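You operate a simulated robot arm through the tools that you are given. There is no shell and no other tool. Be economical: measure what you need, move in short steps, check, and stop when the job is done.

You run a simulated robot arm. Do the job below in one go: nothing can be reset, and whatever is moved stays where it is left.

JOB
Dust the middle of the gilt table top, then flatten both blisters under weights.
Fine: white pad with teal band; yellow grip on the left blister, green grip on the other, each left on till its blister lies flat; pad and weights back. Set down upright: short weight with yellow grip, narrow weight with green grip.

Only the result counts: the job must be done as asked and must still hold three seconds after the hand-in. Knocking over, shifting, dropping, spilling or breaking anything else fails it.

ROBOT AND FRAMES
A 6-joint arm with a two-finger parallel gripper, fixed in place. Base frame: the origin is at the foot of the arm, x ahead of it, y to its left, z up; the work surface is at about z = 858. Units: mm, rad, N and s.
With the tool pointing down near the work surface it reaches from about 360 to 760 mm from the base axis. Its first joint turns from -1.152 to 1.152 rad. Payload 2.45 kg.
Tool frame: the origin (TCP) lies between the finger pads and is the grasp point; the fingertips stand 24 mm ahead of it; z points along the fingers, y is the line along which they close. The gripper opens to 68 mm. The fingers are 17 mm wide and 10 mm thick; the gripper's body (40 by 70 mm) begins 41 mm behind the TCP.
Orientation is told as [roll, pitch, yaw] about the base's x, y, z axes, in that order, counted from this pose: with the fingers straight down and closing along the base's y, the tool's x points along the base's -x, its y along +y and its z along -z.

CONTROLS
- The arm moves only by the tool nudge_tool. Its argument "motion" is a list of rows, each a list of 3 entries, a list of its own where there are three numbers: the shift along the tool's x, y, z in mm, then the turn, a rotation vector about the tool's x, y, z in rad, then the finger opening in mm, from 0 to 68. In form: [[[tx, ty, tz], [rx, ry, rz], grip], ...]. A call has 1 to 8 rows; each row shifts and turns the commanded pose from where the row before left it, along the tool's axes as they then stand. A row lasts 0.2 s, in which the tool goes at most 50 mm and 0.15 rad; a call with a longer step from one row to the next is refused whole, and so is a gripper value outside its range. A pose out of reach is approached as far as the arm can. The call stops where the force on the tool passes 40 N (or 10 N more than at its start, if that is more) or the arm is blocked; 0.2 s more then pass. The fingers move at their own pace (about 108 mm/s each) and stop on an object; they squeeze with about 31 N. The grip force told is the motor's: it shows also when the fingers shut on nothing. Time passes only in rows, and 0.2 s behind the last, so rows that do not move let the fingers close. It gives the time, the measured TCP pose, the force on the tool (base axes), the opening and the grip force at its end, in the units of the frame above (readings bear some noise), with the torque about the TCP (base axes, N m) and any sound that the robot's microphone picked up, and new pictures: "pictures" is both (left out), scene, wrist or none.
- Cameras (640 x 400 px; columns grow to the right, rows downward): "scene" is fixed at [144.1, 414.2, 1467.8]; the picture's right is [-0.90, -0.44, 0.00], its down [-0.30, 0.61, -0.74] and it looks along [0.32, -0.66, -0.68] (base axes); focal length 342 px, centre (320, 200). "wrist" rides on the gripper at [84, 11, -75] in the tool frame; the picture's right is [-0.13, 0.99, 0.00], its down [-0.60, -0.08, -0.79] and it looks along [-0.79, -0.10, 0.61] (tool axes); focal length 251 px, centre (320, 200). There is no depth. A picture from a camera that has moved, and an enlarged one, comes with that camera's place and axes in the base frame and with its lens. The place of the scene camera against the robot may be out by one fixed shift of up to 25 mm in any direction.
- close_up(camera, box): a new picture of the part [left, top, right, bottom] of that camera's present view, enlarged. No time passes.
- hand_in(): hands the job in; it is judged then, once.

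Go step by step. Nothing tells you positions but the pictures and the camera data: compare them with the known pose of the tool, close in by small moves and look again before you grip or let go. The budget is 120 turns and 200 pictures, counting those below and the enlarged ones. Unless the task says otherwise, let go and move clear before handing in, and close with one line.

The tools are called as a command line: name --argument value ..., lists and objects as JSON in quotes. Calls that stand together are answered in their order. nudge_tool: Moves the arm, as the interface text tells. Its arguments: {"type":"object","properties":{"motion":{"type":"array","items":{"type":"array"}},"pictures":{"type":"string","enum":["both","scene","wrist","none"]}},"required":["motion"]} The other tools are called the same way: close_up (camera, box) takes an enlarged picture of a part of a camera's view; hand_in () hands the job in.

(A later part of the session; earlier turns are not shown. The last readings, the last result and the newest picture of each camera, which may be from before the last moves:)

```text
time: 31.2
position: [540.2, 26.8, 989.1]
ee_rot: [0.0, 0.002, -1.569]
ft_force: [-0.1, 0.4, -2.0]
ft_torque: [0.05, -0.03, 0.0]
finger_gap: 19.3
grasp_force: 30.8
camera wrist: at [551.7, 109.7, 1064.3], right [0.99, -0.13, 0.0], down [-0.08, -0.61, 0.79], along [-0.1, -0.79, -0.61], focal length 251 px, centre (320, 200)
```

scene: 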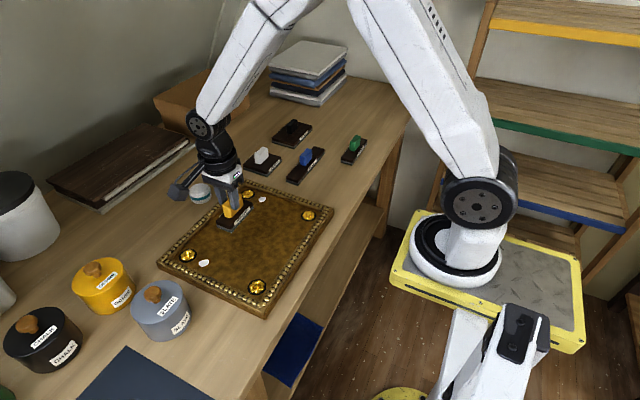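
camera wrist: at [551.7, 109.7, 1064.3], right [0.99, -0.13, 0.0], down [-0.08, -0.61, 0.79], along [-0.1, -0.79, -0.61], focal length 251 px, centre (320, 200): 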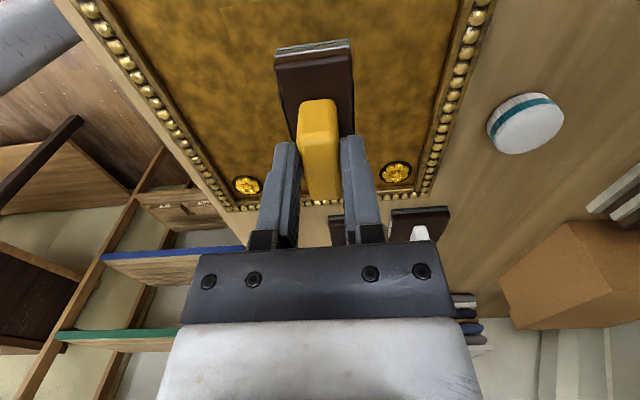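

The weight is light and held. I suspect the true work heights are a bit lower than I assumed, so I'll check how the grip sits in the fingers.

close_up --camera "scene" --box '[180, 140, 290, 240]'

close_up --camera "wrist" --box '[200, 20, 440, 220]'

```text
4.00 times, centred on (235, 190) of scene
camera zoom: at [144.1, 414.2, 1467.8], right [-0.9, -0.44, 0.0], down [-0.3, 0.61, -0.74], along [0.32, -0.66, -0.68], focal length 1367 px, centre (660, 240)
```

zoom: 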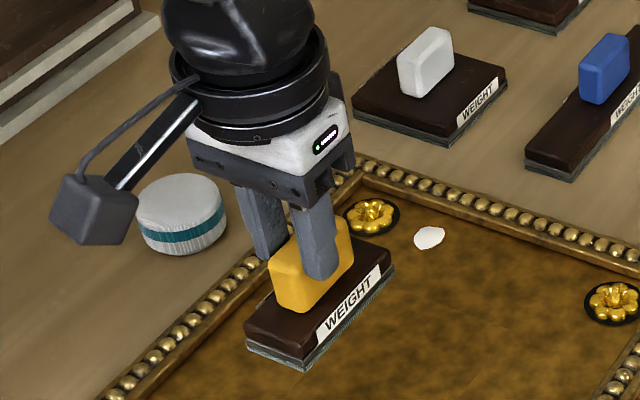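

```text
2.00 times, centred on (320, 120) of wrist
camera zoom: at [551.7, 109.7, 1064.3], right [0.99, -0.13, 0.0], down [-0.08, -0.61, 0.79], along [-0.1, -0.79, -0.61], focal length 503 px, centre (320, 360)
```

zoom: 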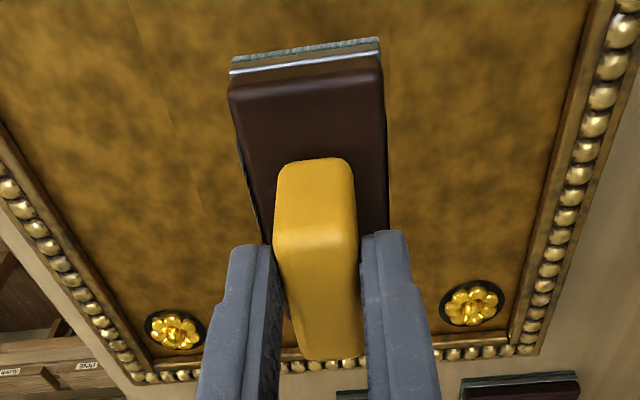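

The weight's middle lies about 5 mm to −y of the TCP; blister B is about (560.5,106), rosette edge x≈583, frame inner edge y≈133. I'll go to TCP (557,93) and hover to check.

nudge_tool --motion '[[[33, 8, 0], [0, 0, 0], 10], [[33, 8, 0], [0, 0, 0], 10], [[0, 0, 30], [0, 0, 0], 10], [[0, 0, 0], [0, 0, 0], 10]]' --pictures "both"

close_up --camera "scene" --box '[150, 180, 270, 290]'

close_up --camera "wrist" --box '[180, 0, 480, 200]'

```text
time: 32.2
position: [555.4, 93.9, 958.9]
ee_rot: [0.003, 0.004, -1.568]
ft_force: [0.1, -0.3, -1.5]
ft_torque: [0.04, 0.0, -0.02]
finger_gap: 19.7
grasp_force: 30.4
camera wrist: at [568.1, 175.9, 1032.6], right [0.99, -0.13, 0.0], down [-0.08, -0.61, 0.79], along [-0.1, -0.79, -0.61], focal length 251 px, centre (320, 200)
```

scene: 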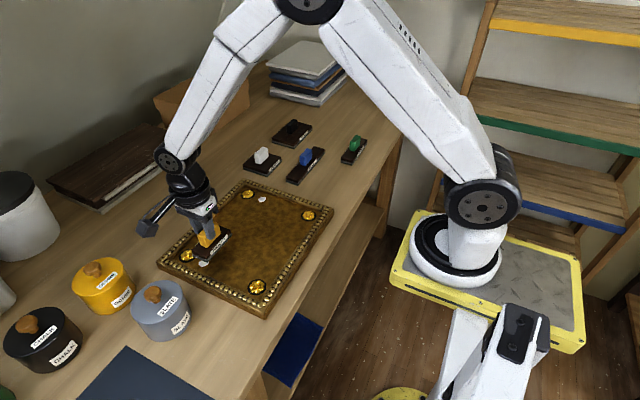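
wrist: 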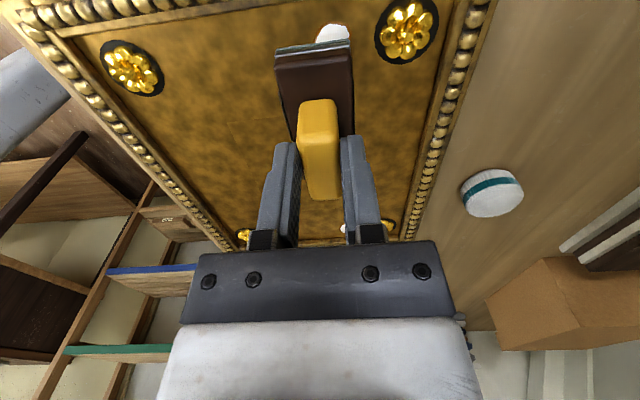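

```text
3.64 times, centred on (210, 235) of scene
camera zoom: at [144.1, 414.2, 1467.8], right [-0.9, -0.44, 0.0], down [-0.3, 0.61, -0.74], along [0.32, -0.66, -0.68], focal length 1243 px, centre (720, 73)
```

zoom: 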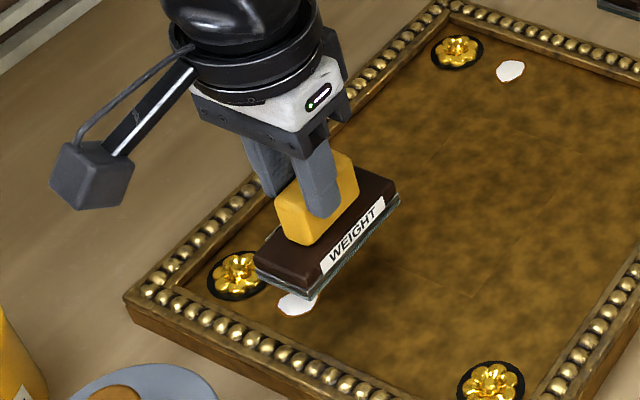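

```text
2.00 times, centred on (330, 100) of wrist
camera zoom: at [568.1, 175.9, 1032.6], right [0.99, -0.13, 0.0], down [-0.08, -0.61, 0.79], along [-0.1, -0.79, -0.61], focal length 503 px, centre (300, 400)
```

zoom: 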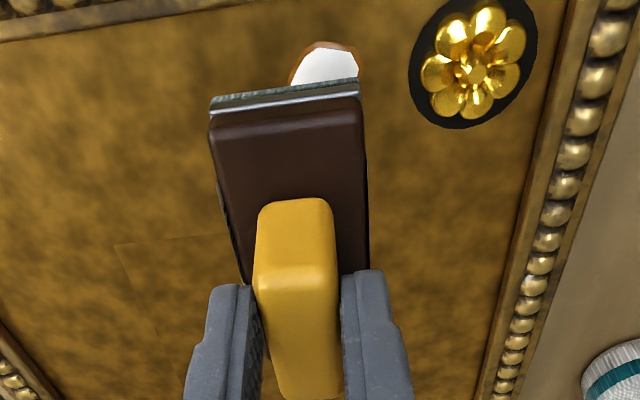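

Now clear: blister B is about (567,114), rosette edge x≈592, frame inner edge y≈138. I'll shift to TCP (566,97) and lower.

nudge_tool --motion '[[[3, 10, 10], [0, 0, 0], 10], [[0, 0, 13], [0, 0, 0], 10], [[0, 0, 0], [0, 0, 0], 10]]' --pictures "both"

close_up --camera "wrist" --box '[180, 0, 480, 200]'

close_up --camera "scene" --box '[150, 180, 270, 290]'

```text
time: 33.0
position: [566.1, 95.2, 934.6]
ee_rot: [0.0, 0.002, -1.569]
ft_force: [0.9, 0.2, -1.7]
ft_torque: [0.01, -0.02, 0.01]
finger_gap: 19.3
grasp_force: 31.3
camera wrist: at [577.4, 178.2, 1009.9], right [0.99, -0.13, 0.0], down [-0.08, -0.61, 0.79], along [-0.1, -0.79, -0.61], focal length 251 px, centre (320, 200)
```

scene: 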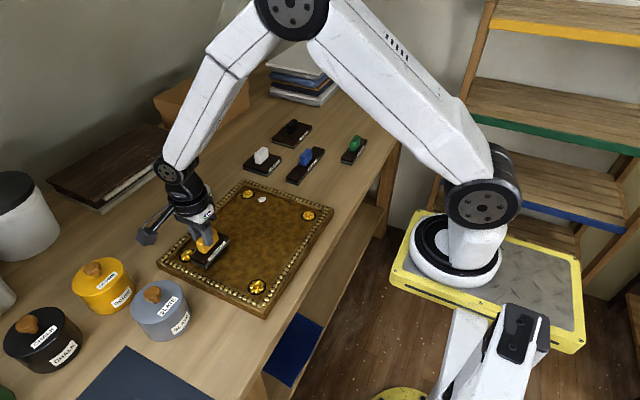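
wrist: 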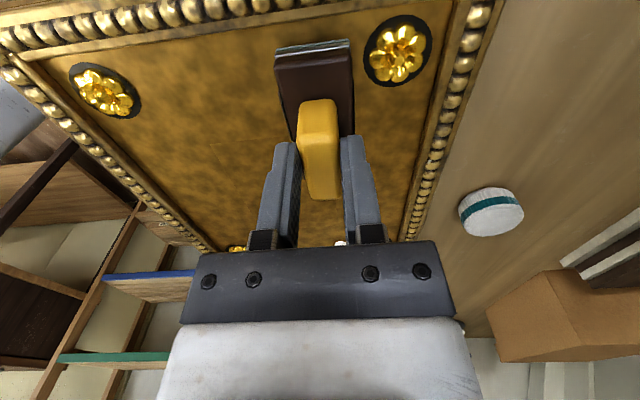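

```text
2.00 times, centred on (330, 100) of wrist
camera zoom: at [577.4, 178.2, 1009.9], right [0.99, -0.13, 0.0], down [-0.08, -0.61, 0.79], along [-0.1, -0.79, -0.61], focal length 503 px, centre (300, 400)
```

zoom: 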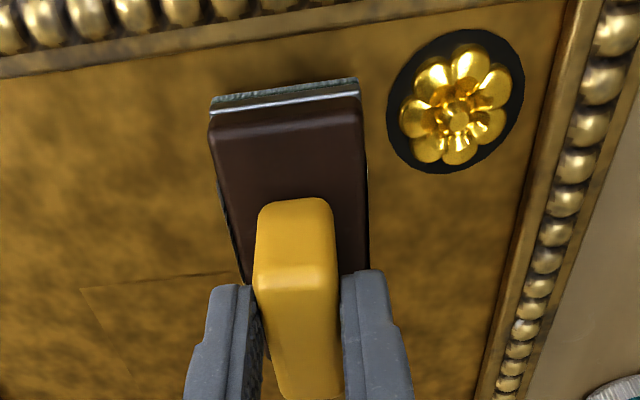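

```text
3.64 times, centred on (210, 235) of scene
camera zoom: at [144.1, 414.2, 1467.8], right [-0.9, -0.44, 0.0], down [-0.3, 0.61, -0.74], along [0.32, -0.66, -0.68], focal length 1243 px, centre (720, 73)
```

zoom: 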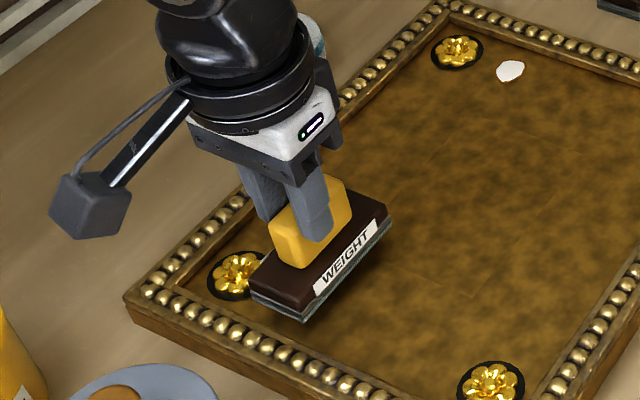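

The blister is wholly under the weight, clear of rosette and frame. Lowering gently.

nudge_tool --motion '[[[0, 0, 5], [0, 0, 0], 10], [[0, 0, 2], [0, 0, 0], 10], [[0, 0, 1], [0, 0, 0], 10], [[0, 0, 0], [0, 0, 0], 10]]' --pictures "none"

nudge_tool --motion '[[[0, 0, 1], [0, 0, 0], 10], [[0, 0, 0], [0, 0, 0], 10]]' --pictures "none"

nudge_tool --motion '[[[0, 0, 1], [0, 0, 0], 10], [[0, 0, 0], [0, 0, 0], 10]]' --pictures "none"

```text
time: 34.0
position: [565.0, 94.9, 928.5]
ee_rot: [0.003, 0.0, -1.569]
ft_force: [-0.6, 0.2, -1.5]
ft_torque: [0.05, -0.01, 0.02]
finger_gap: 19.6
grasp_force: 30.7
```

```text
time: 34.6
position: [565.8, 95.9, 926.7]
ee_rot: [0.0, 0.003, -1.567]
ft_force: [-0.8, 0.2, -2.5]
ft_torque: [0.03, 0.03, 0.01]
finger_gap: 19.5
grasp_force: 30.9
```

```text
time: 35.2
position: [565.8, 95.4, 925.8]
ee_rot: [0.001, 0.002, -1.569]
ft_force: [0.8, 0.5, -2.5]
ft_torque: [0.04, 0.03, -0.01]
finger_gap: 19.5
grasp_force: 30.7
```

nudge_tool --motion '[[[0, 0, 1], [0, 0, 0], 10], [[0, 0, 0], [0, 0, 0], 10]]' --pictures "none"

nudge_tool --motion '[[[0, 0, 1], [0, 0, 0], 10], [[0, 0, 0], [0, 0, 0], 10]]' --pictures "none"

nudge_tool --motion '[[[0, 0, 1], [0, 0, 0], 10], [[0, 0, 0], [0, 0, 0], 10]]' --pictures "both"

```text
time: 35.8
position: [565.4, 96.7, 924.2]
ee_rot: [0.0, 0.001, -1.569]
ft_force: [0.4, 0.5, -2.1]
ft_torque: [0.02, 0.02, 0.0]
finger_gap: 19.6
grasp_force: 31.1
```

```text
time: 36.4
position: [566.1, 96.3, 924.3]
ee_rot: [0.002, 0.0, -1.567]
ft_force: [-3.4, -1.4, 6.8]
ft_torque: [-0.21, 0.18, -0.05]
finger_gap: 19.4
grasp_force: 31.1
```

```text
time: 37.0
position: [565.7, 96.8, 925.4]
ee_rot: [0.003, 0.001, -1.569]
ft_force: [-2.4, -7.1, 23.1]
ft_torque: [-0.59, 0.13, 0.0]
finger_gap: 19.5
grasp_force: 30.7
camera wrist: at [577.2, 179.2, 999.9], right [0.99, -0.13, 0.0], down [-0.08, -0.61, 0.79], along [-0.1, -0.79, -0.61], focal length 251 px, centre (320, 200)
```

scene: 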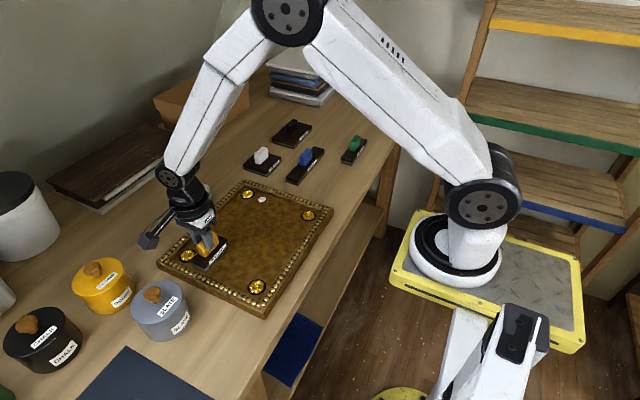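
wrist: 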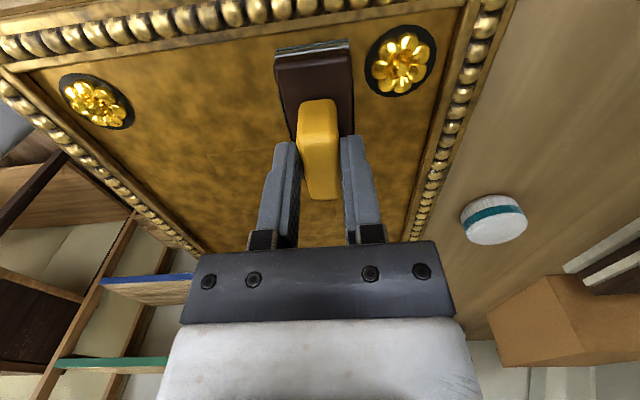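

It rests on the panel. Releasing and lifting clear.

nudge_tool --motion '[[[0, 0, -1.2], [0, 0, 0], 10], [[0, 0, 0], [0, 0, 0], 50], [[0, 0, 0], [0, 0, 0], 50], [[0, 0, -20], [0, 0, 0], 50], [[0, 0, -40], [0, 0, 0], 50], [[0, 0, -40], [0, 0, 0], 50]]' --pictures "both"

close_up --camera "scene" --box '[150, 180, 270, 290]'

```text
time: 38.4
position: [565.0, 95.4, 1024.6]
ee_rot: [0.0, 0.002, -1.569]
ft_force: [0.0, -0.1, -0.3]
ft_torque: [0.0, 0.02, -0.04]
finger_gap: 50.0
grasp_force: 0.0
camera wrist: at [576.9, 178.4, 1099.8], right [0.99, -0.13, 0.0], down [-0.08, -0.61, 0.79], along [-0.1, -0.79, -0.61], focal length 251 px, centre (320, 200)
```

scene: 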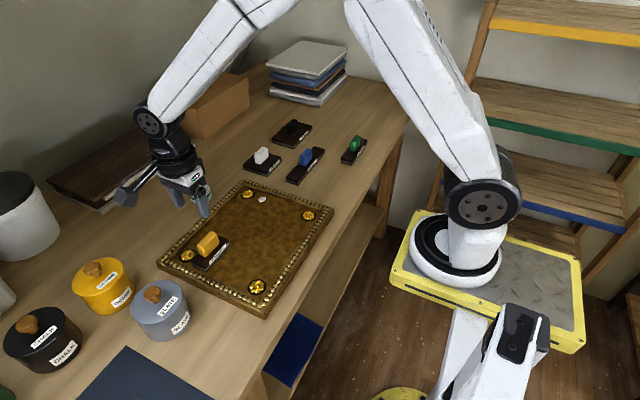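
wrist: 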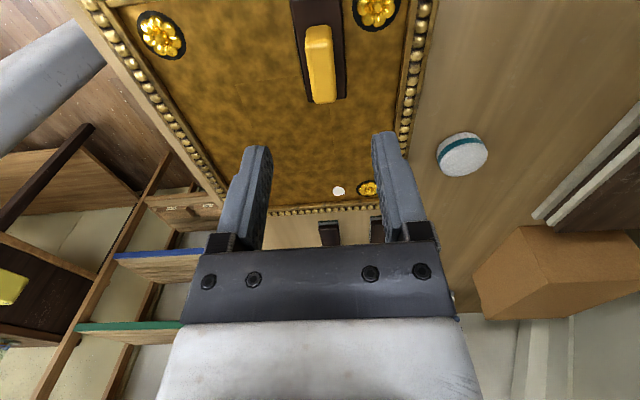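

```text
3.64 times, centred on (210, 235) of scene
camera zoom: at [144.0, 414.2, 1467.8], right [-0.9, -0.44, 0.0], down [-0.3, 0.61, -0.74], along [0.32, -0.66, -0.68], focal length 1243 px, centre (720, 73)
```

zoom: 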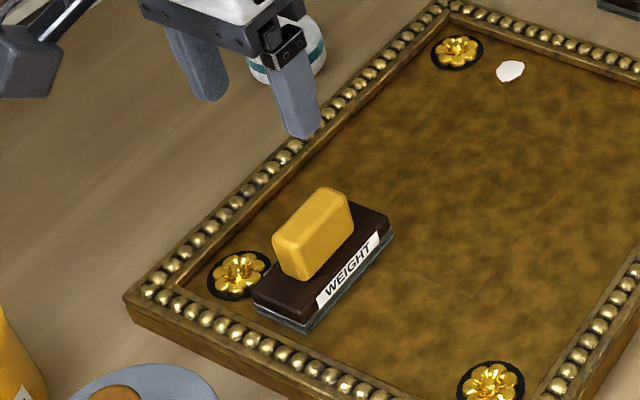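

Yellow weight stands flat over the left blister. Now to the green weight.

nudge_tool --motion '[[[-42, -10, 0], [0, 0, 0], 50], [[-42, -10, 0], [0, 0, 0], 50], [[-42, -10, 0], [0, 0, 0], 50], [[-42, -10, 0], [0, 0, 0], 50], [[-42, -10, 0], [0, 0, 0], 50], [[-42, -10, 0], [0, 0, 0], 50], [[-42, -10, 0], [0, 0, 0], 50], [[-42, -10, 0], [0, 0, 0], 50]]' --pictures "none"

nudge_tool --motion '[[[-42, -11, 0], [0, 0, 0], 50], [[-42, -11, 0], [0, 0, 0], 50], [[-42, -11, 0], [0, 0, 0], 50], [[-38, -10, 10], [0, 0, 0], 50], [[0, 0, 30], [0, 0, 0], 50], [[0, 0, 0], [0, 0, 0], 50]]' --pictures "both"

```text
time: 40.2
position: [484.2, -241.7, 1023.3]
ee_rot: [0.0, 0.001, -1.566]
ft_force: [-0.6, -0.8, 0.9]
ft_torque: [0.04, -0.01, -0.03]
finger_gap: 49.9
grasp_force: 0.1
```

```text
time: 41.6
position: [440.8, -403.3, 981.9]
ee_rot: [0.001, 0.002, -1.57]
ft_force: [0.3, 1.0, -0.7]
ft_torque: [0.05, -0.01, 0.02]
finger_gap: 49.8
grasp_force: 0.1
camera wrist: at [453.4, -321.8, 1057.1], right [0.99, -0.13, 0.0], down [-0.08, -0.61, 0.79], along [-0.1, -0.79, -0.61], focal length 251 px, centre (320, 200)
```

scene: 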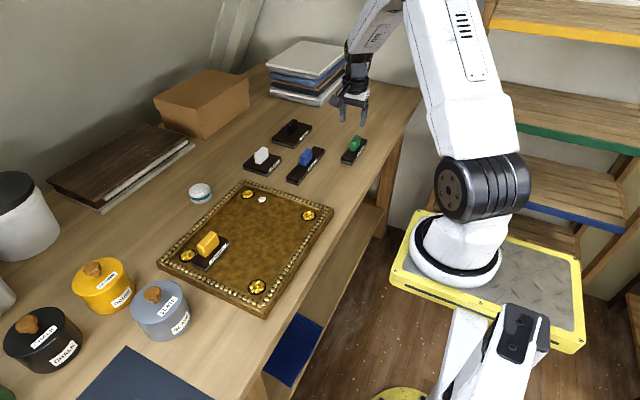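
wrist: 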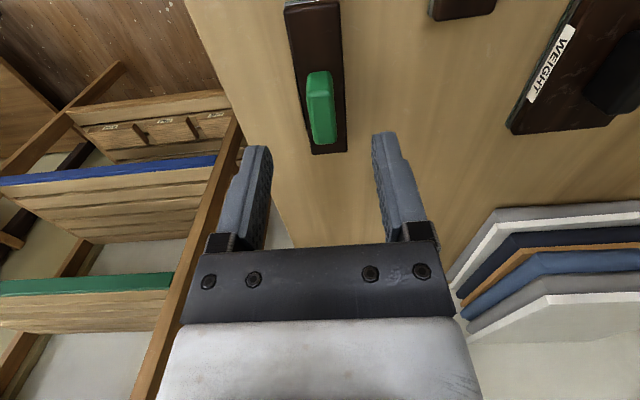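

close_up --camera "wrist" --box '[240, 0, 400, 180]'

```text
2.22 times, centred on (320, 90) of wrist
camera zoom: at [453.4, -321.8, 1057.1], right [0.99, -0.13, 0.0], down [-0.08, -0.61, 0.79], along [-0.1, -0.79, -0.61], focal length 559 px, centre (320, 444)
```

zoom: 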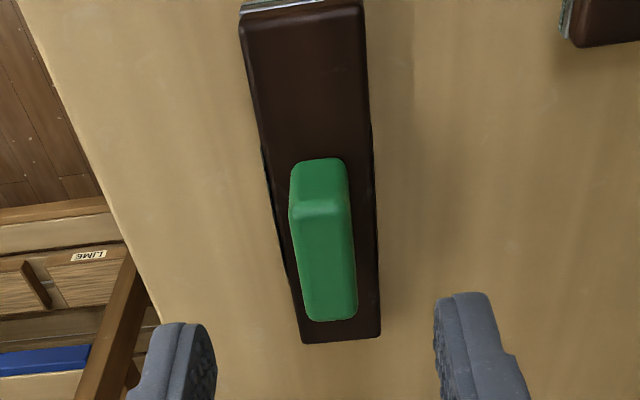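

The green grip's middle seems to be about y −430. I'll move over it and lower partway.

nudge_tool --motion '[[[-25, 0, 20], [0, 0, 0], 50], [[0, 0, 25], [0, 0, 0], 50], [[0, 0, 0], [0, 0, 0], 50]]' --pictures "wrist"

close_up --camera "wrist" --box '[220, 0, 420, 200]'

close_up --camera "scene" --box '[310, 90, 410, 180]'

```text
time: 42.4
position: [445.1, -429.5, 935.4]
ee_rot: [0.002, 0.003, -1.571]
ft_force: [-0.2, 0.7, -0.5]
ft_torque: [-0.01, -0.05, -0.01]
finger_gap: 50.2
grasp_force: 0.1
camera wrist: at [455.8, -346.9, 1011.1], right [0.99, -0.13, 0.0], down [-0.08, -0.61, 0.79], along [-0.1, -0.79, -0.61], focal length 251 px, centre (320, 200)
```

wrist: 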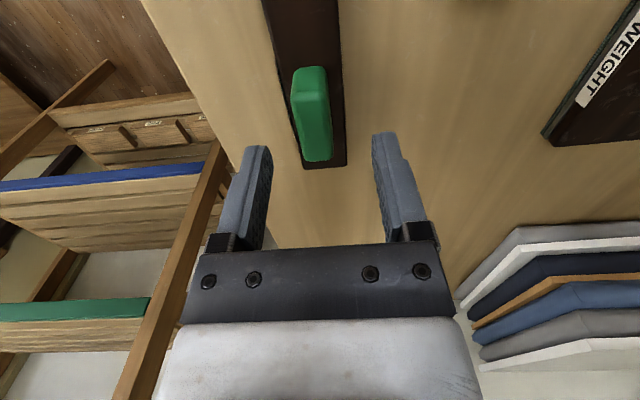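

```text
2.00 times, centred on (320, 100) of wrist
camera zoom: at [455.8, -346.9, 1011.1], right [0.99, -0.13, 0.0], down [-0.08, -0.61, 0.79], along [-0.1, -0.79, -0.61], focal length 503 px, centre (320, 400)
```

zoom: 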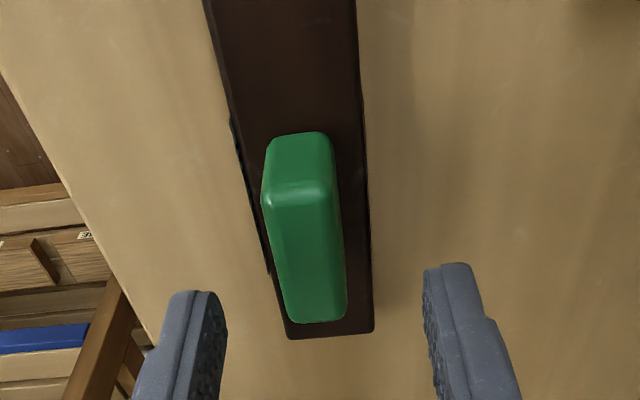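

```text
4.44 times, centred on (360, 135) of scene
camera zoom: at [144.1, 414.2, 1467.8], right [-0.9, -0.44, 0.0], down [-0.3, 0.61, -0.74], along [0.32, -0.66, -0.68], focal length 1519 px, centre (142, 489)
```

zoom: 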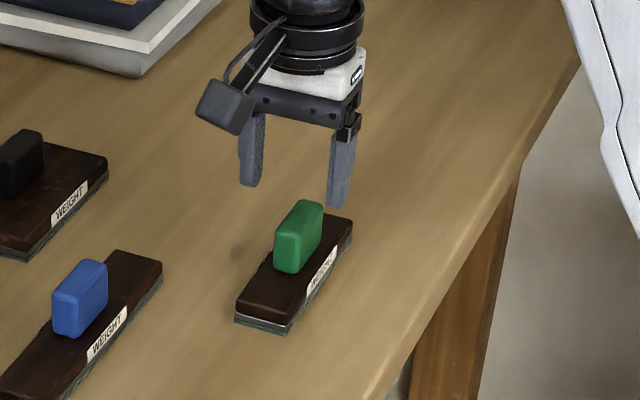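

Grip centre is about (441,-433) with top at z≈897. I'll adjust and descend to 906.

nudge_tool --motion '[[[-4, -4, 0], [0, 0, 0], 50], [[0, 0, 15], [0, 0, 0], 50], [[0, 0, 14], [0, 0, 0], 50], [[0, 0, 0], [0, 0, 0], 50]]' --pictures "wrist"

close_up --camera "scene" --box '[310, 90, 410, 180]'

```text
time: 43.4
position: [439.4, -434.0, 909.4]
ee_rot: [0.002, 0.002, -1.568]
ft_force: [-0.6, -0.1, -0.5]
ft_torque: [0.04, 0.04, 0.01]
finger_gap: 50.1
grasp_force: 0.0
camera wrist: at [451.7, -351.1, 984.3], right [0.99, -0.13, 0.0], down [-0.08, -0.61, 0.79], along [-0.1, -0.79, -0.61], focal length 251 px, centre (320, 200)
```

wrist: 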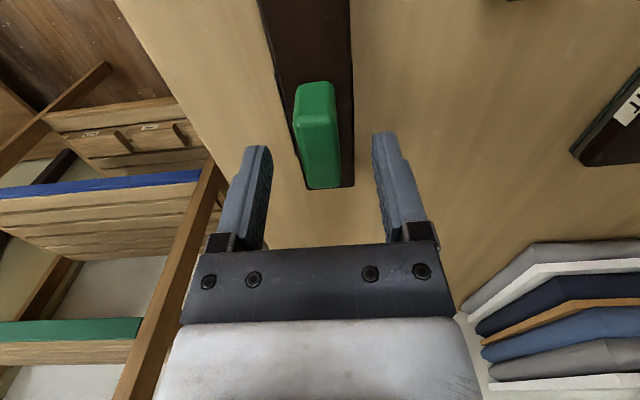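

```text
4.44 times, centred on (360, 135) of scene
camera zoom: at [144.1, 414.2, 1467.8], right [-0.9, -0.44, 0.0], down [-0.3, 0.61, -0.74], along [0.32, -0.66, -0.68], focal length 1519 px, centre (142, 489)
```

zoom: 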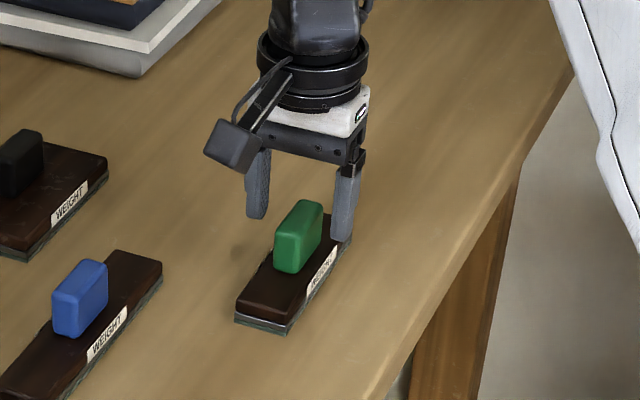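

Well aligned in both views. Lowering 4 mm and closing.

nudge_tool --motion '[[[0, 0, 4], [0, 0, 0], 50], [[0, 0, 0], [0, 0, 0], 50], [[0, 0, 0], [0, 0, 0], 10], [[0, 0, 0], [0, 0, 0], 10], [[0, 0, 0], [0, 0, 0], 10]]' --pictures "none"

close_up --camera "wrist" --box '[200, 20, 440, 220]'

```text
time: 44.6
position: [438.8, -434.8, 904.2]
ee_rot: [-0.001, 0.002, -1.571]
ft_force: [0.6, -1.4, 0.5]
ft_torque: [-0.11, -0.03, 0.04]
finger_gap: 19.6
grasp_force: 31.0
```

```text
2.00 times, centred on (320, 120) of wrist
camera zoom: at [450.9, -351.1, 980.0], right [0.99, -0.13, 0.0], down [-0.08, -0.61, 0.79], along [-0.1, -0.79, -0.61], focal length 503 px, centre (320, 360)
```

zoom: 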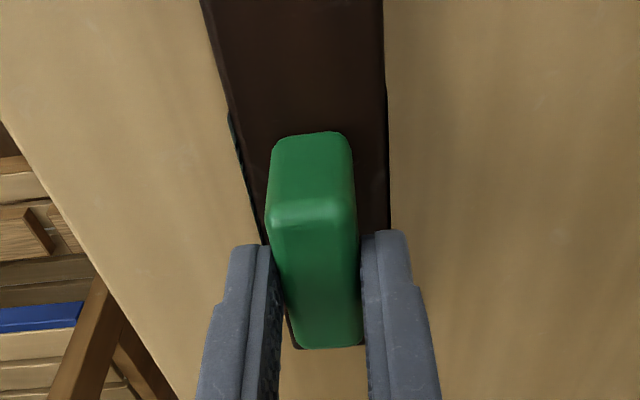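

Green grip held. I'll lift it and carry it toward the right blister (about (566,-107)), staying short of it first for a look.

nudge_tool --motion '[[[0, 0, -10], [0, 0, 0], 10], [[0, 0, -40], [0, 0, 0], 10], [[0, 0, -40], [0, 0, 0], 10], [[40, 14, 0], [0, 0, 0], 10], [[40, 14, 0], [0, 0, 0], 10], [[40, 14, 0], [0, 0, 0], 10], [[40, 14, 0], [0, 0, 0], 10], [[40, 14, 0], [0, 0, 0], 10]]' --pictures "none"

nudge_tool --motion '[[[40, 14, 0], [0, 0, 0], 10], [[40, 14, 0], [0, 0, 0], 10], [[40, 14, 0], [0, 0, 0], 10], [[40, 14, 0], [0, 0, 0], 10], [[0, 0, 20], [0, 0, 0], 10], [[0, 0, 0], [0, 0, 0], 10]]' --pictures "both"

close_up --camera "scene" --box '[200, 140, 320, 240]'

close_up --camera "wrist" --box '[200, 0, 440, 240]'

```text
time: 46.4
position: [509.1, -232.8, 995.2]
ee_rot: [0.002, 0.002, -1.569]
ft_force: [0.1, 0.4, -2.1]
ft_torque: [0.02, 0.01, -0.01]
finger_gap: 19.4
grasp_force: 31.4
```

```text
time: 47.8
position: [564.7, -73.5, 977.1]
ee_rot: [0.001, 0.002, -1.569]
ft_force: [0.1, 0.2, -2.6]
ft_torque: [-0.02, 0.01, -0.03]
finger_gap: 19.5
grasp_force: 31.7
camera wrist: at [575.9, 9.0, 1052.8], right [0.99, -0.13, 0.0], down [-0.08, -0.61, 0.79], along [-0.1, -0.79, -0.61], focal length 251 px, centre (320, 200)
```

scene: 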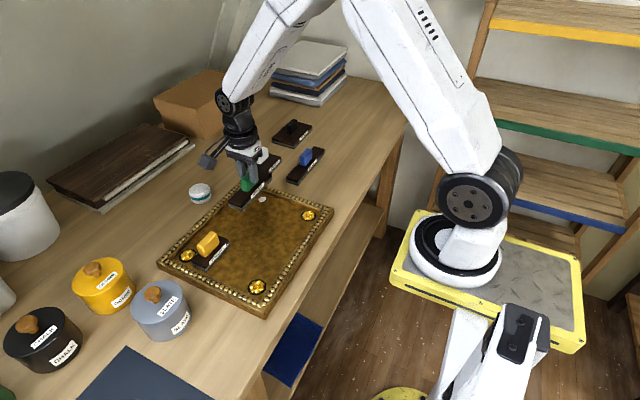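
wrist: 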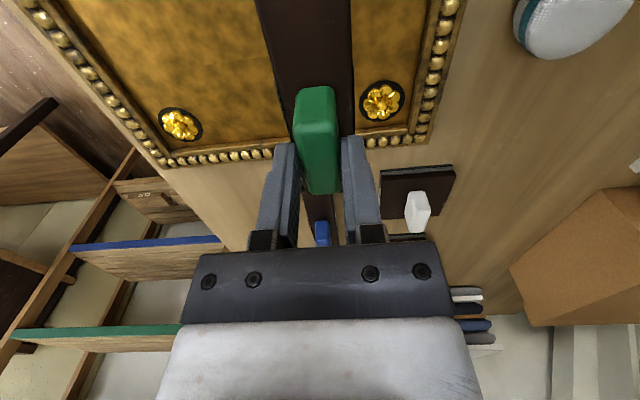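

```text
4.00 times, centred on (260, 190) of scene
camera zoom: at [144.1, 414.2, 1467.8], right [-0.9, -0.44, 0.0], down [-0.3, 0.61, -0.74], along [0.32, -0.66, -0.68], focal length 1367 px, centre (560, 240)
```

zoom: 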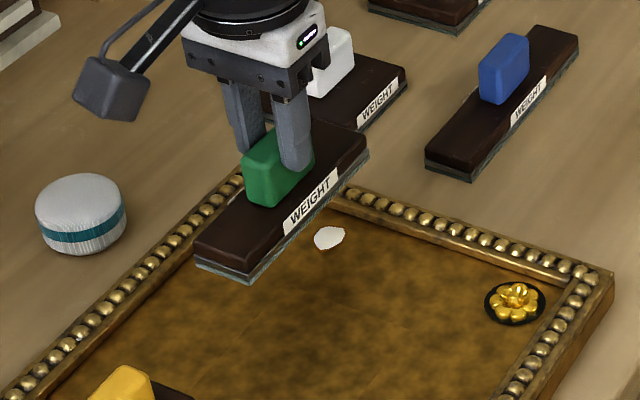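

```text
1.67 times, centred on (320, 120) of wrist
camera zoom: at [575.9, 9.0, 1052.8], right [0.99, -0.13, 0.0], down [-0.08, -0.61, 0.79], along [-0.1, -0.79, -0.61], focal length 419 px, centre (320, 333)
```

zoom: 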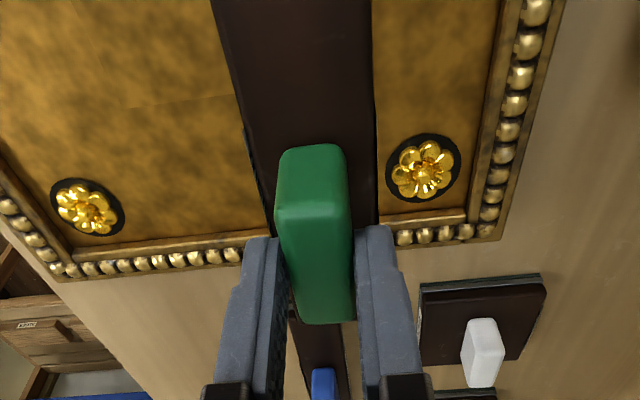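

Rosette edge is x≈593 and frame inner edge y≈−142, so TCP (567,−74) suits. Lowering to just above the panel.

nudge_tool --motion '[[[0, 2, 20], [0, 0, 0], 10], [[0, 0, 20], [0, 0, 0], 10], [[0, 0, 0], [0, 0, 0], 10]]' --pictures "wrist"

close_up --camera "scene" --box '[200, 150, 320, 250]'

close_up --camera "wrist" --box '[200, 0, 440, 240]'

```text
time: 48.6
position: [565.0, -71.8, 937.3]
ee_rot: [0.002, 0.001, -1.569]
ft_force: [0.0, -0.1, -2.2]
ft_torque: [0.01, -0.01, -0.02]
finger_gap: 19.5
grasp_force: 31.2
camera wrist: at [577.4, 10.8, 1012.0], right [0.99, -0.13, 0.0], down [-0.08, -0.61, 0.79], along [-0.1, -0.79, -0.61], focal length 251 px, centre (320, 200)
```

wrist: 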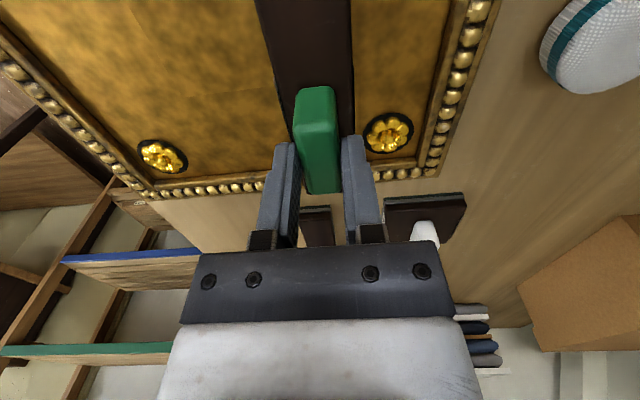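

```text
4.00 times, centred on (260, 200) of scene
camera zoom: at [144.1, 414.2, 1467.8], right [-0.9, -0.44, 0.0], down [-0.3, 0.61, -0.74], along [0.32, -0.66, -0.68], focal length 1367 px, centre (560, 200)
```

zoom: 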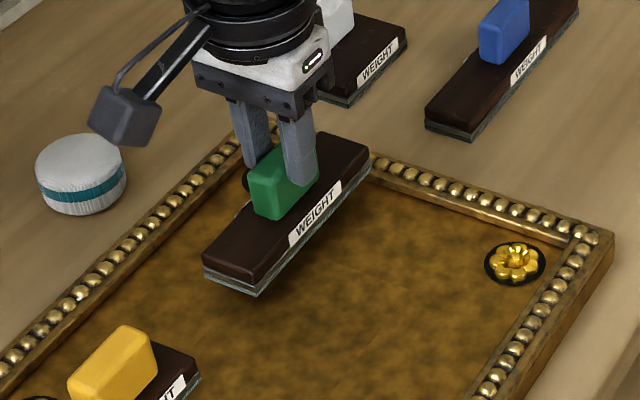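

```text
1.67 times, centred on (320, 120) of wrist
camera zoom: at [577.4, 10.8, 1012.0], right [0.99, -0.13, 0.0], down [-0.08, -0.61, 0.79], along [-0.1, -0.79, -0.61], focal length 419 px, centre (320, 333)
```

zoom: 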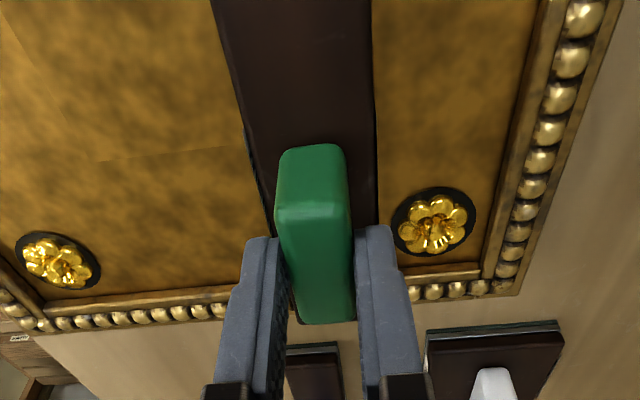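

Blister covered, about 7 mm to spare at the frame. Lowering gently.

nudge_tool --motion '[[[0, 1, 6], [0, 0, 0], 10], [[0, 0, 3], [0, 0, 0], 10], [[0, 0, 1], [0, 0, 0], 10], [[0, 0, 0], [0, 0, 0], 10]]' --pictures "none"

nudge_tool --motion '[[[0, 0, 1], [0, 0, 0], 10], [[0, 0, 0], [0, 0, 0], 10]]' --pictures "none"

nudge_tool --motion '[[[0, 0, 1], [0, 0, 0], 10], [[0, 0, 0], [0, 0, 0], 10]]' --pictures "none"

nudge_tool --motion '[[[0, 0, 1], [0, 0, 0], 10], [[0, 0, 0], [0, 0, 0], 10]]' --pictures "none"

```text
time: 49.6
position: [567.5, -70.3, 925.3]
ee_rot: [-0.002, 0.004, -1.57]
ft_force: [-0.6, 6.4, -0.5]
ft_torque: [0.26, 0.01, -0.15]
finger_gap: 19.6
grasp_force: 30.6
```

```text
time: 50.2
position: [567.0, -71.9, 926.0]
ee_rot: [0.001, 0.001, -1.569]
ft_force: [2.1, 10.3, 1.5]
ft_torque: [0.37, -0.02, -0.08]
finger_gap: 19.5
grasp_force: 30.8
```

```text
time: 50.8
position: [566.1, -71.4, 923.4]
ee_rot: [0.001, 0.001, -1.569]
ft_force: [2.1, 15.3, 3.2]
ft_torque: [0.58, -0.07, -0.01]
finger_gap: 19.7
grasp_force: 30.8
```

```text
time: 51.4
position: [566.3, -71.3, 922.8]
ee_rot: [0.001, 0.002, -1.57]
ft_force: [0.5, 19.2, 4.7]
ft_torque: [0.61, -0.03, -0.07]
finger_gap: 19.4
grasp_force: 30.8
```

A +y side force means the far end is touching the frame. I'll lift straight up and look.

nudge_tool --motion '[[[0, 0, -5], [0, 0, 0], 10], [[0, 0, -15], [0, 0, 0], 10], [[0, 0, 0], [0, 0, 0], 10]]' --pictures "scene"

close_up --camera "scene" --box '[220, 160, 320, 250]'

close_up --camera "wrist" --box '[200, 0, 440, 240]'

```text
time: 52.2
position: [567.8, -73.3, 943.8]
ee_rot: [0.0, 0.002, -1.571]
ft_force: [-1.4, -0.6, -2.7]
ft_torque: [-0.03, 0.0, -0.06]
finger_gap: 19.5
grasp_force: 30.8
```

scene: 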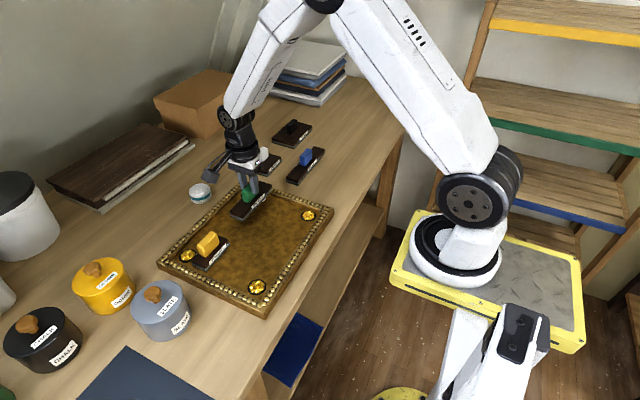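

```text
4.44 times, centred on (270, 205) of scene
camera zoom: at [144.1, 414.2, 1467.8], right [-0.9, -0.44, 0.0], down [-0.3, 0.61, -0.74], along [0.32, -0.66, -0.68], focal length 1519 px, centre (542, 178)
```

zoom: 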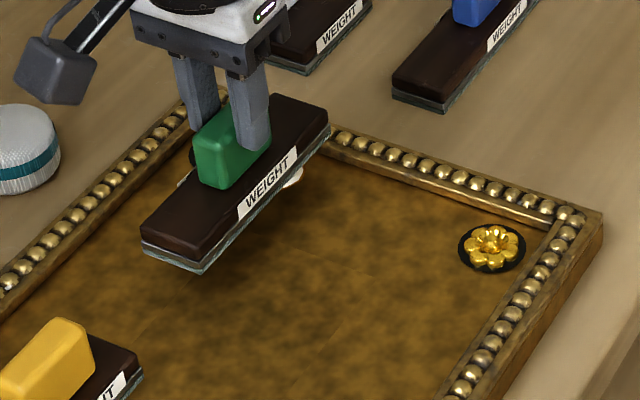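

```text
1.67 times, centred on (320, 120) of wrist
camera zoom: at [578.4, 9.6, 1018.7], right [0.99, -0.13, 0.0], down [-0.08, -0.61, 0.79], along [-0.1, -0.79, -0.61], focal length 419 px, centre (320, 333)
```

zoom: 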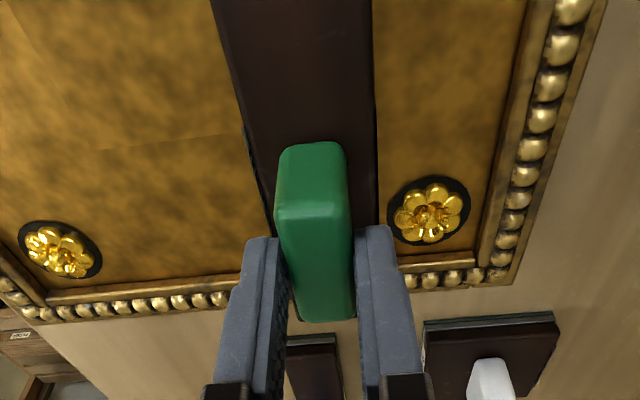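

The panel hasn't moved. I'll shift 10 mm to +y and lower again.

nudge_tool --motion '[[[10, 0, 0], [0, 0, 0], 10], [[0, 0, 10], [0, 0, 0], 10], [[0, 0, 6], [0, 0, 0], 10], [[0, 0, 1], [0, 0, 0], 10], [[0, 0, 0], [0, 0, 0], 10]]' --pictures "none"

nudge_tool --motion '[[[0, 0, 1], [0, 0, 0], 10], [[0, 0, 0], [0, 0, 0], 10]]' --pictures "none"

nudge_tool --motion '[[[0, 0, 1], [0, 0, 0], 10], [[0, 0, 0], [0, 0, 0], 10]]' --pictures "none"

```text
time: 53.4
position: [567.0, -62.4, 926.8]
ee_rot: [-0.001, 0.002, -1.568]
ft_force: [0.4, 0.3, -2.5]
ft_torque: [-0.04, -0.01, -0.01]
finger_gap: 19.4
grasp_force: 30.9
```

```text
time: 54.0
position: [566.7, -62.1, 925.7]
ee_rot: [-0.001, 0.002, -1.569]
ft_force: [0.4, 0.1, -3.2]
ft_torque: [0.0, 0.01, 0.01]
finger_gap: 19.6
grasp_force: 31.8
```

```text
time: 54.6
position: [566.4, -63.6, 923.4]
ee_rot: [0.002, 0.002, -1.569]
ft_force: [-2.1, -1.5, 3.5]
ft_torque: [-0.43, 0.23, -0.07]
finger_gap: 19.4
grasp_force: 30.7
```

nudge_tool --motion '[[[0, 0, 1], [0, 0, 0], 10], [[0, 0, 0], [0, 0, 0], 10]]' --pictures "none"

close_up --camera "scene" --box '[220, 160, 320, 250]'

close_up --camera "wrist" --box '[200, 0, 440, 240]'

```text
time: 55.2
position: [567.7, -62.7, 922.3]
ee_rot: [0.001, 0.002, -1.568]
ft_force: [-4.3, 3.9, 13.3]
ft_torque: [-0.74, 0.16, -0.17]
finger_gap: 19.6
grasp_force: 31.3
```

```text
4.44 times, centred on (270, 205) of scene
camera zoom: at [143.7, 414.3, 1467.8], right [-0.9, -0.44, 0.0], down [-0.3, 0.61, -0.74], along [0.32, -0.66, -0.68], focal length 1519 px, centre (542, 178)
```

zoom: 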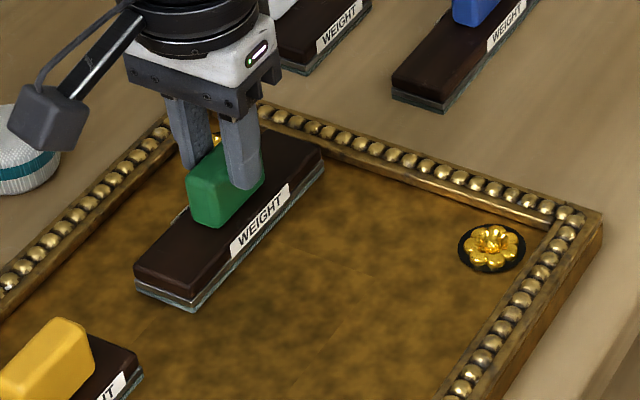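

```text
1.67 times, centred on (320, 120) of wrist
camera zoom: at [579.1, 20.0, 998.8], right [0.99, -0.13, 0.0], down [-0.08, -0.61, 0.79], along [-0.1, -0.79, -0.61], focal length 419 px, centre (320, 333)
```

zoom: 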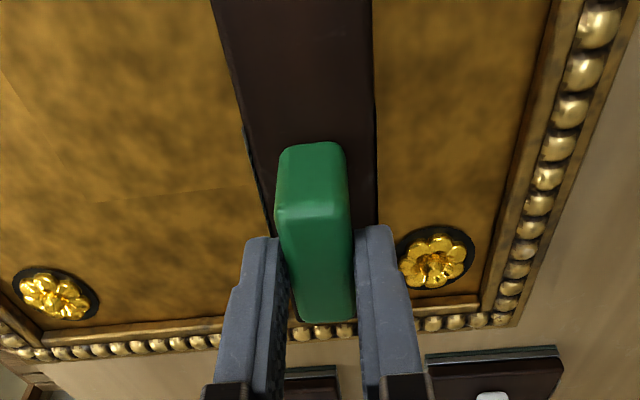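

The weight covers the blister and sits clear of the frame. Releasing and lifting.

nudge_tool --motion '[[[0, 0, -0.8], [0, 0, 0], 10], [[0, 0, 0], [0, 0, 0], 42], [[0, 0, 0], [0, 0, 0], 42], [[0, 0, -20], [0, 0, 0], 42], [[0, 0, -40], [0, 0, 0], 50], [[0, 0, -40], [0, 0, 0], 50], [[40, 0, 0], [0, 0, 0], 50], [[0, 0, 0], [0, 0, 0], 50]]' --pictures "both"

close_up --camera "scene" --box '[150, 160, 340, 320]'

```text
time: 57.0
position: [565.1, -22.6, 1025.4]
ee_rot: [0.0, 0.0, -1.568]
ft_force: [-0.1, -0.5, -0.2]
ft_torque: [0.01, 0.0, 0.02]
finger_gap: 50.2
grasp_force: 0.1
camera wrist: at [576.4, 59.4, 1100.9], right [0.99, -0.13, 0.0], down [-0.08, -0.61, 0.79], along [-0.1, -0.79, -0.61], focal length 251 px, centre (320, 200)
```

scene: 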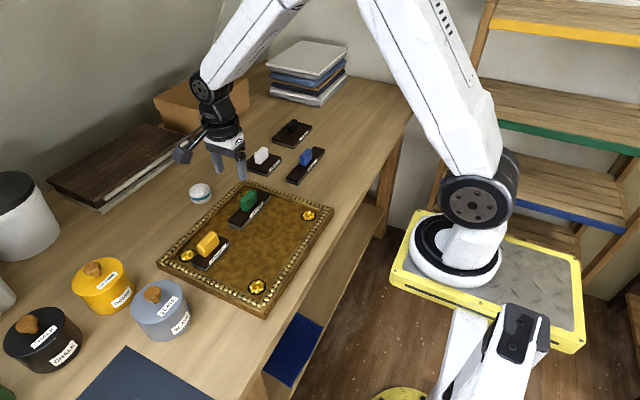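
wrist: 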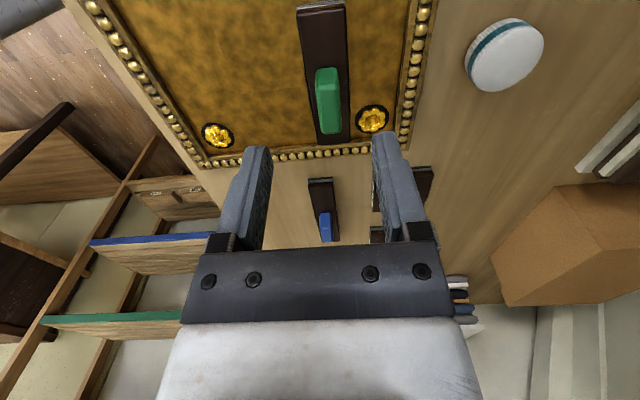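

```text
2.50 times, centred on (245, 240) of scene
camera zoom: at [144.0, 414.2, 1467.8], right [-0.9, -0.44, 0.0], down [-0.3, 0.61, -0.74], along [0.32, -0.66, -0.68], focal length 854 px, centre (508, 100)
```

zoom: 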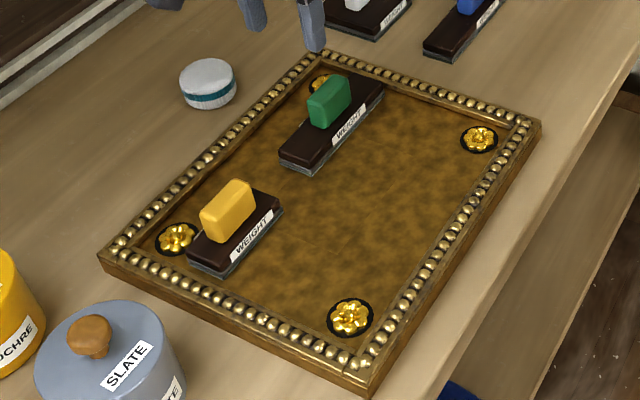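

Both weights lie flat over their blisters. I'll move above the yellow weight and let time pass.

nudge_tool --motion '[[[40, 0, 0], [0, 0, 0], 50], [[40, 0, 0], [0, 0, 0], 50], [[38, 0, 0], [0, 0, 0], 50], [[0, 0, 0], [0, 0, 0], 50], [[0, 0, 0], [0, 0, 0], 50], [[0, 0, 0], [0, 0, 0], 50], [[0, 0, 0], [0, 0, 0], 50], [[0, 0, 0], [0, 0, 0], 50]]' --pictures "none"

nudge_tool --motion '[[[0, 0, 0], [0, 0, 0], 50], [[0, 0, 0], [0, 0, 0], 50], [[0, 0, 0], [0, 0, 0], 50], [[0, 0, 0], [0, 0, 0], 50], [[0, 0, 0], [0, 0, 0], 50], [[0, 0, 0], [0, 0, 0], 50], [[0, 0, 0], [0, 0, 0], 50], [[0, 0, 0], [0, 0, 0], 50]]' --pictures "none"

nudge_tool --motion '[[[0, 0, 0], [0, 0, 0], 50], [[0, 0, 0], [0, 0, 0], 50], [[0, 0, 0], [0, 0, 0], 50], [[0, 0, 0], [0, 0, 0], 50], [[0, 0, 0], [0, 0, 0], 50], [[0, 0, 0], [0, 0, 0], 50], [[0, 0, 0], [0, 0, 0], 50], [[0, 0, 0], [0, 0, 0], 50]]' --pictures "none"

nudge_tool --motion '[[[0, 0, 0], [0, 0, 0], 50], [[0, 0, 0], [0, 0, 0], 50], [[0, 0, 0], [0, 0, 0], 50], [[0, 0, 0], [0, 0, 0], 50], [[0, 0, 0], [0, 0, 0], 50], [[0, 0, 0], [0, 0, 0], 50], [[0, 0, 0], [0, 0, 0], 50], [[0, 0, 0], [0, 0, 0], 50]]' --pictures "none"

nudge_tool --motion '[[[0, 0, 0], [0, 0, 0], 50], [[0, 0, 0], [0, 0, 0], 50], [[0, 0, 0], [0, 0, 0], 50], [[0, 0, 0], [0, 0, 0], 50], [[0, 0, 0], [0, 0, 0], 50], [[0, 0, 0], [0, 0, 0], 50], [[0, 0, 0], [0, 0, 0], 50], [[0, 0, 0], [0, 0, 0], 50]]' --pictures "none"

nudge_tool --motion '[[[0, 0, 40], [0, 0, 0], 50], [[0, 0, 20], [0, 0, 0], 50], [[0, 0, 0], [0, 0, 0], 50]]' --pictures "both"

```text
time: 58.8
position: [565.0, 96.4, 1024.7]
ee_rot: [0.0, 0.002, -1.57]
ft_force: [0.0, 0.4, 0.5]
ft_torque: [-0.02, -0.03, -0.01]
finger_gap: 49.9
grasp_force: 0.0
```

```text
time: 60.6
position: [564.0, 96.7, 1024.0]
ee_rot: [0.0, 0.002, -1.568]
ft_force: [0.3, -0.4, -0.4]
ft_torque: [-0.01, 0.01, 0.02]
finger_gap: 49.9
grasp_force: 0.0
```

```text
time: 62.4
position: [564.2, 96.9, 1022.9]
ee_rot: [0.001, 0.002, -1.568]
ft_force: [0.3, 0.3, 0.4]
ft_torque: [0.0, -0.03, -0.01]
finger_gap: 49.9
grasp_force: 0.0
```

```text
time: 64.2
position: [564.8, 95.9, 1023.1]
ee_rot: [0.0, 0.002, -1.569]
ft_force: [-0.3, -0.2, -0.8]
ft_torque: [0.03, 0.01, 0.02]
finger_gap: 49.9
grasp_force: 0.0
```

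```text
time: 66.0
position: [565.7, 96.4, 1022.9]
ee_rot: [0.001, 0.0, -1.569]
ft_force: [0.0, 0.3, -0.3]
ft_torque: [-0.01, 0.01, -0.05]
finger_gap: 50.2
grasp_force: 0.1
```

```text
time: 66.8
position: [565.9, 94.0, 962.9]
ee_rot: [0.004, 0.0, -1.569]
ft_force: [-0.5, -0.1, 0.3]
ft_torque: [0.02, -0.01, 0.01]
finger_gap: 50.1
grasp_force: 0.0
camera wrist: at [577.2, 176.4, 1038.6], right [0.99, -0.13, 0.0], down [-0.08, -0.61, 0.79], along [-0.1, -0.79, -0.61], focal length 251 px, centre (320, 200)
```

scene: 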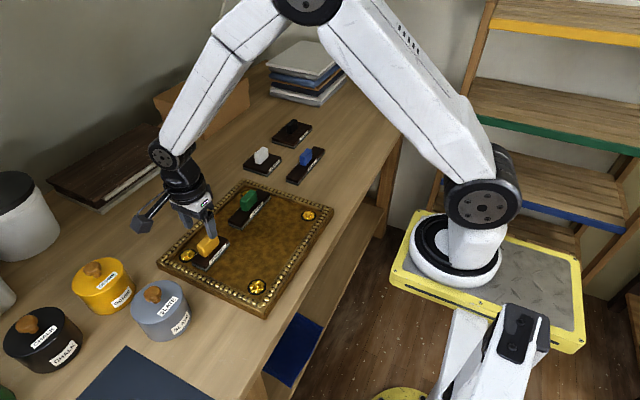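
wrist: 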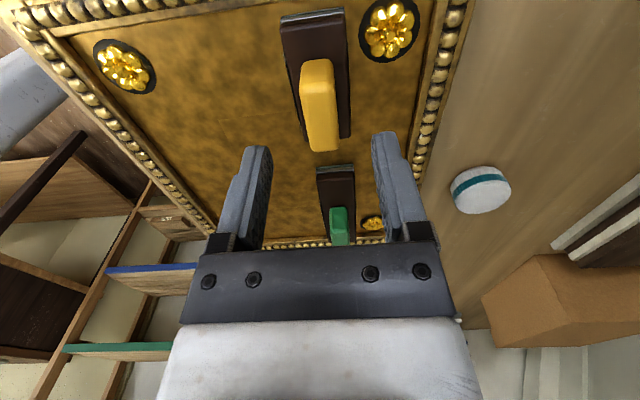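

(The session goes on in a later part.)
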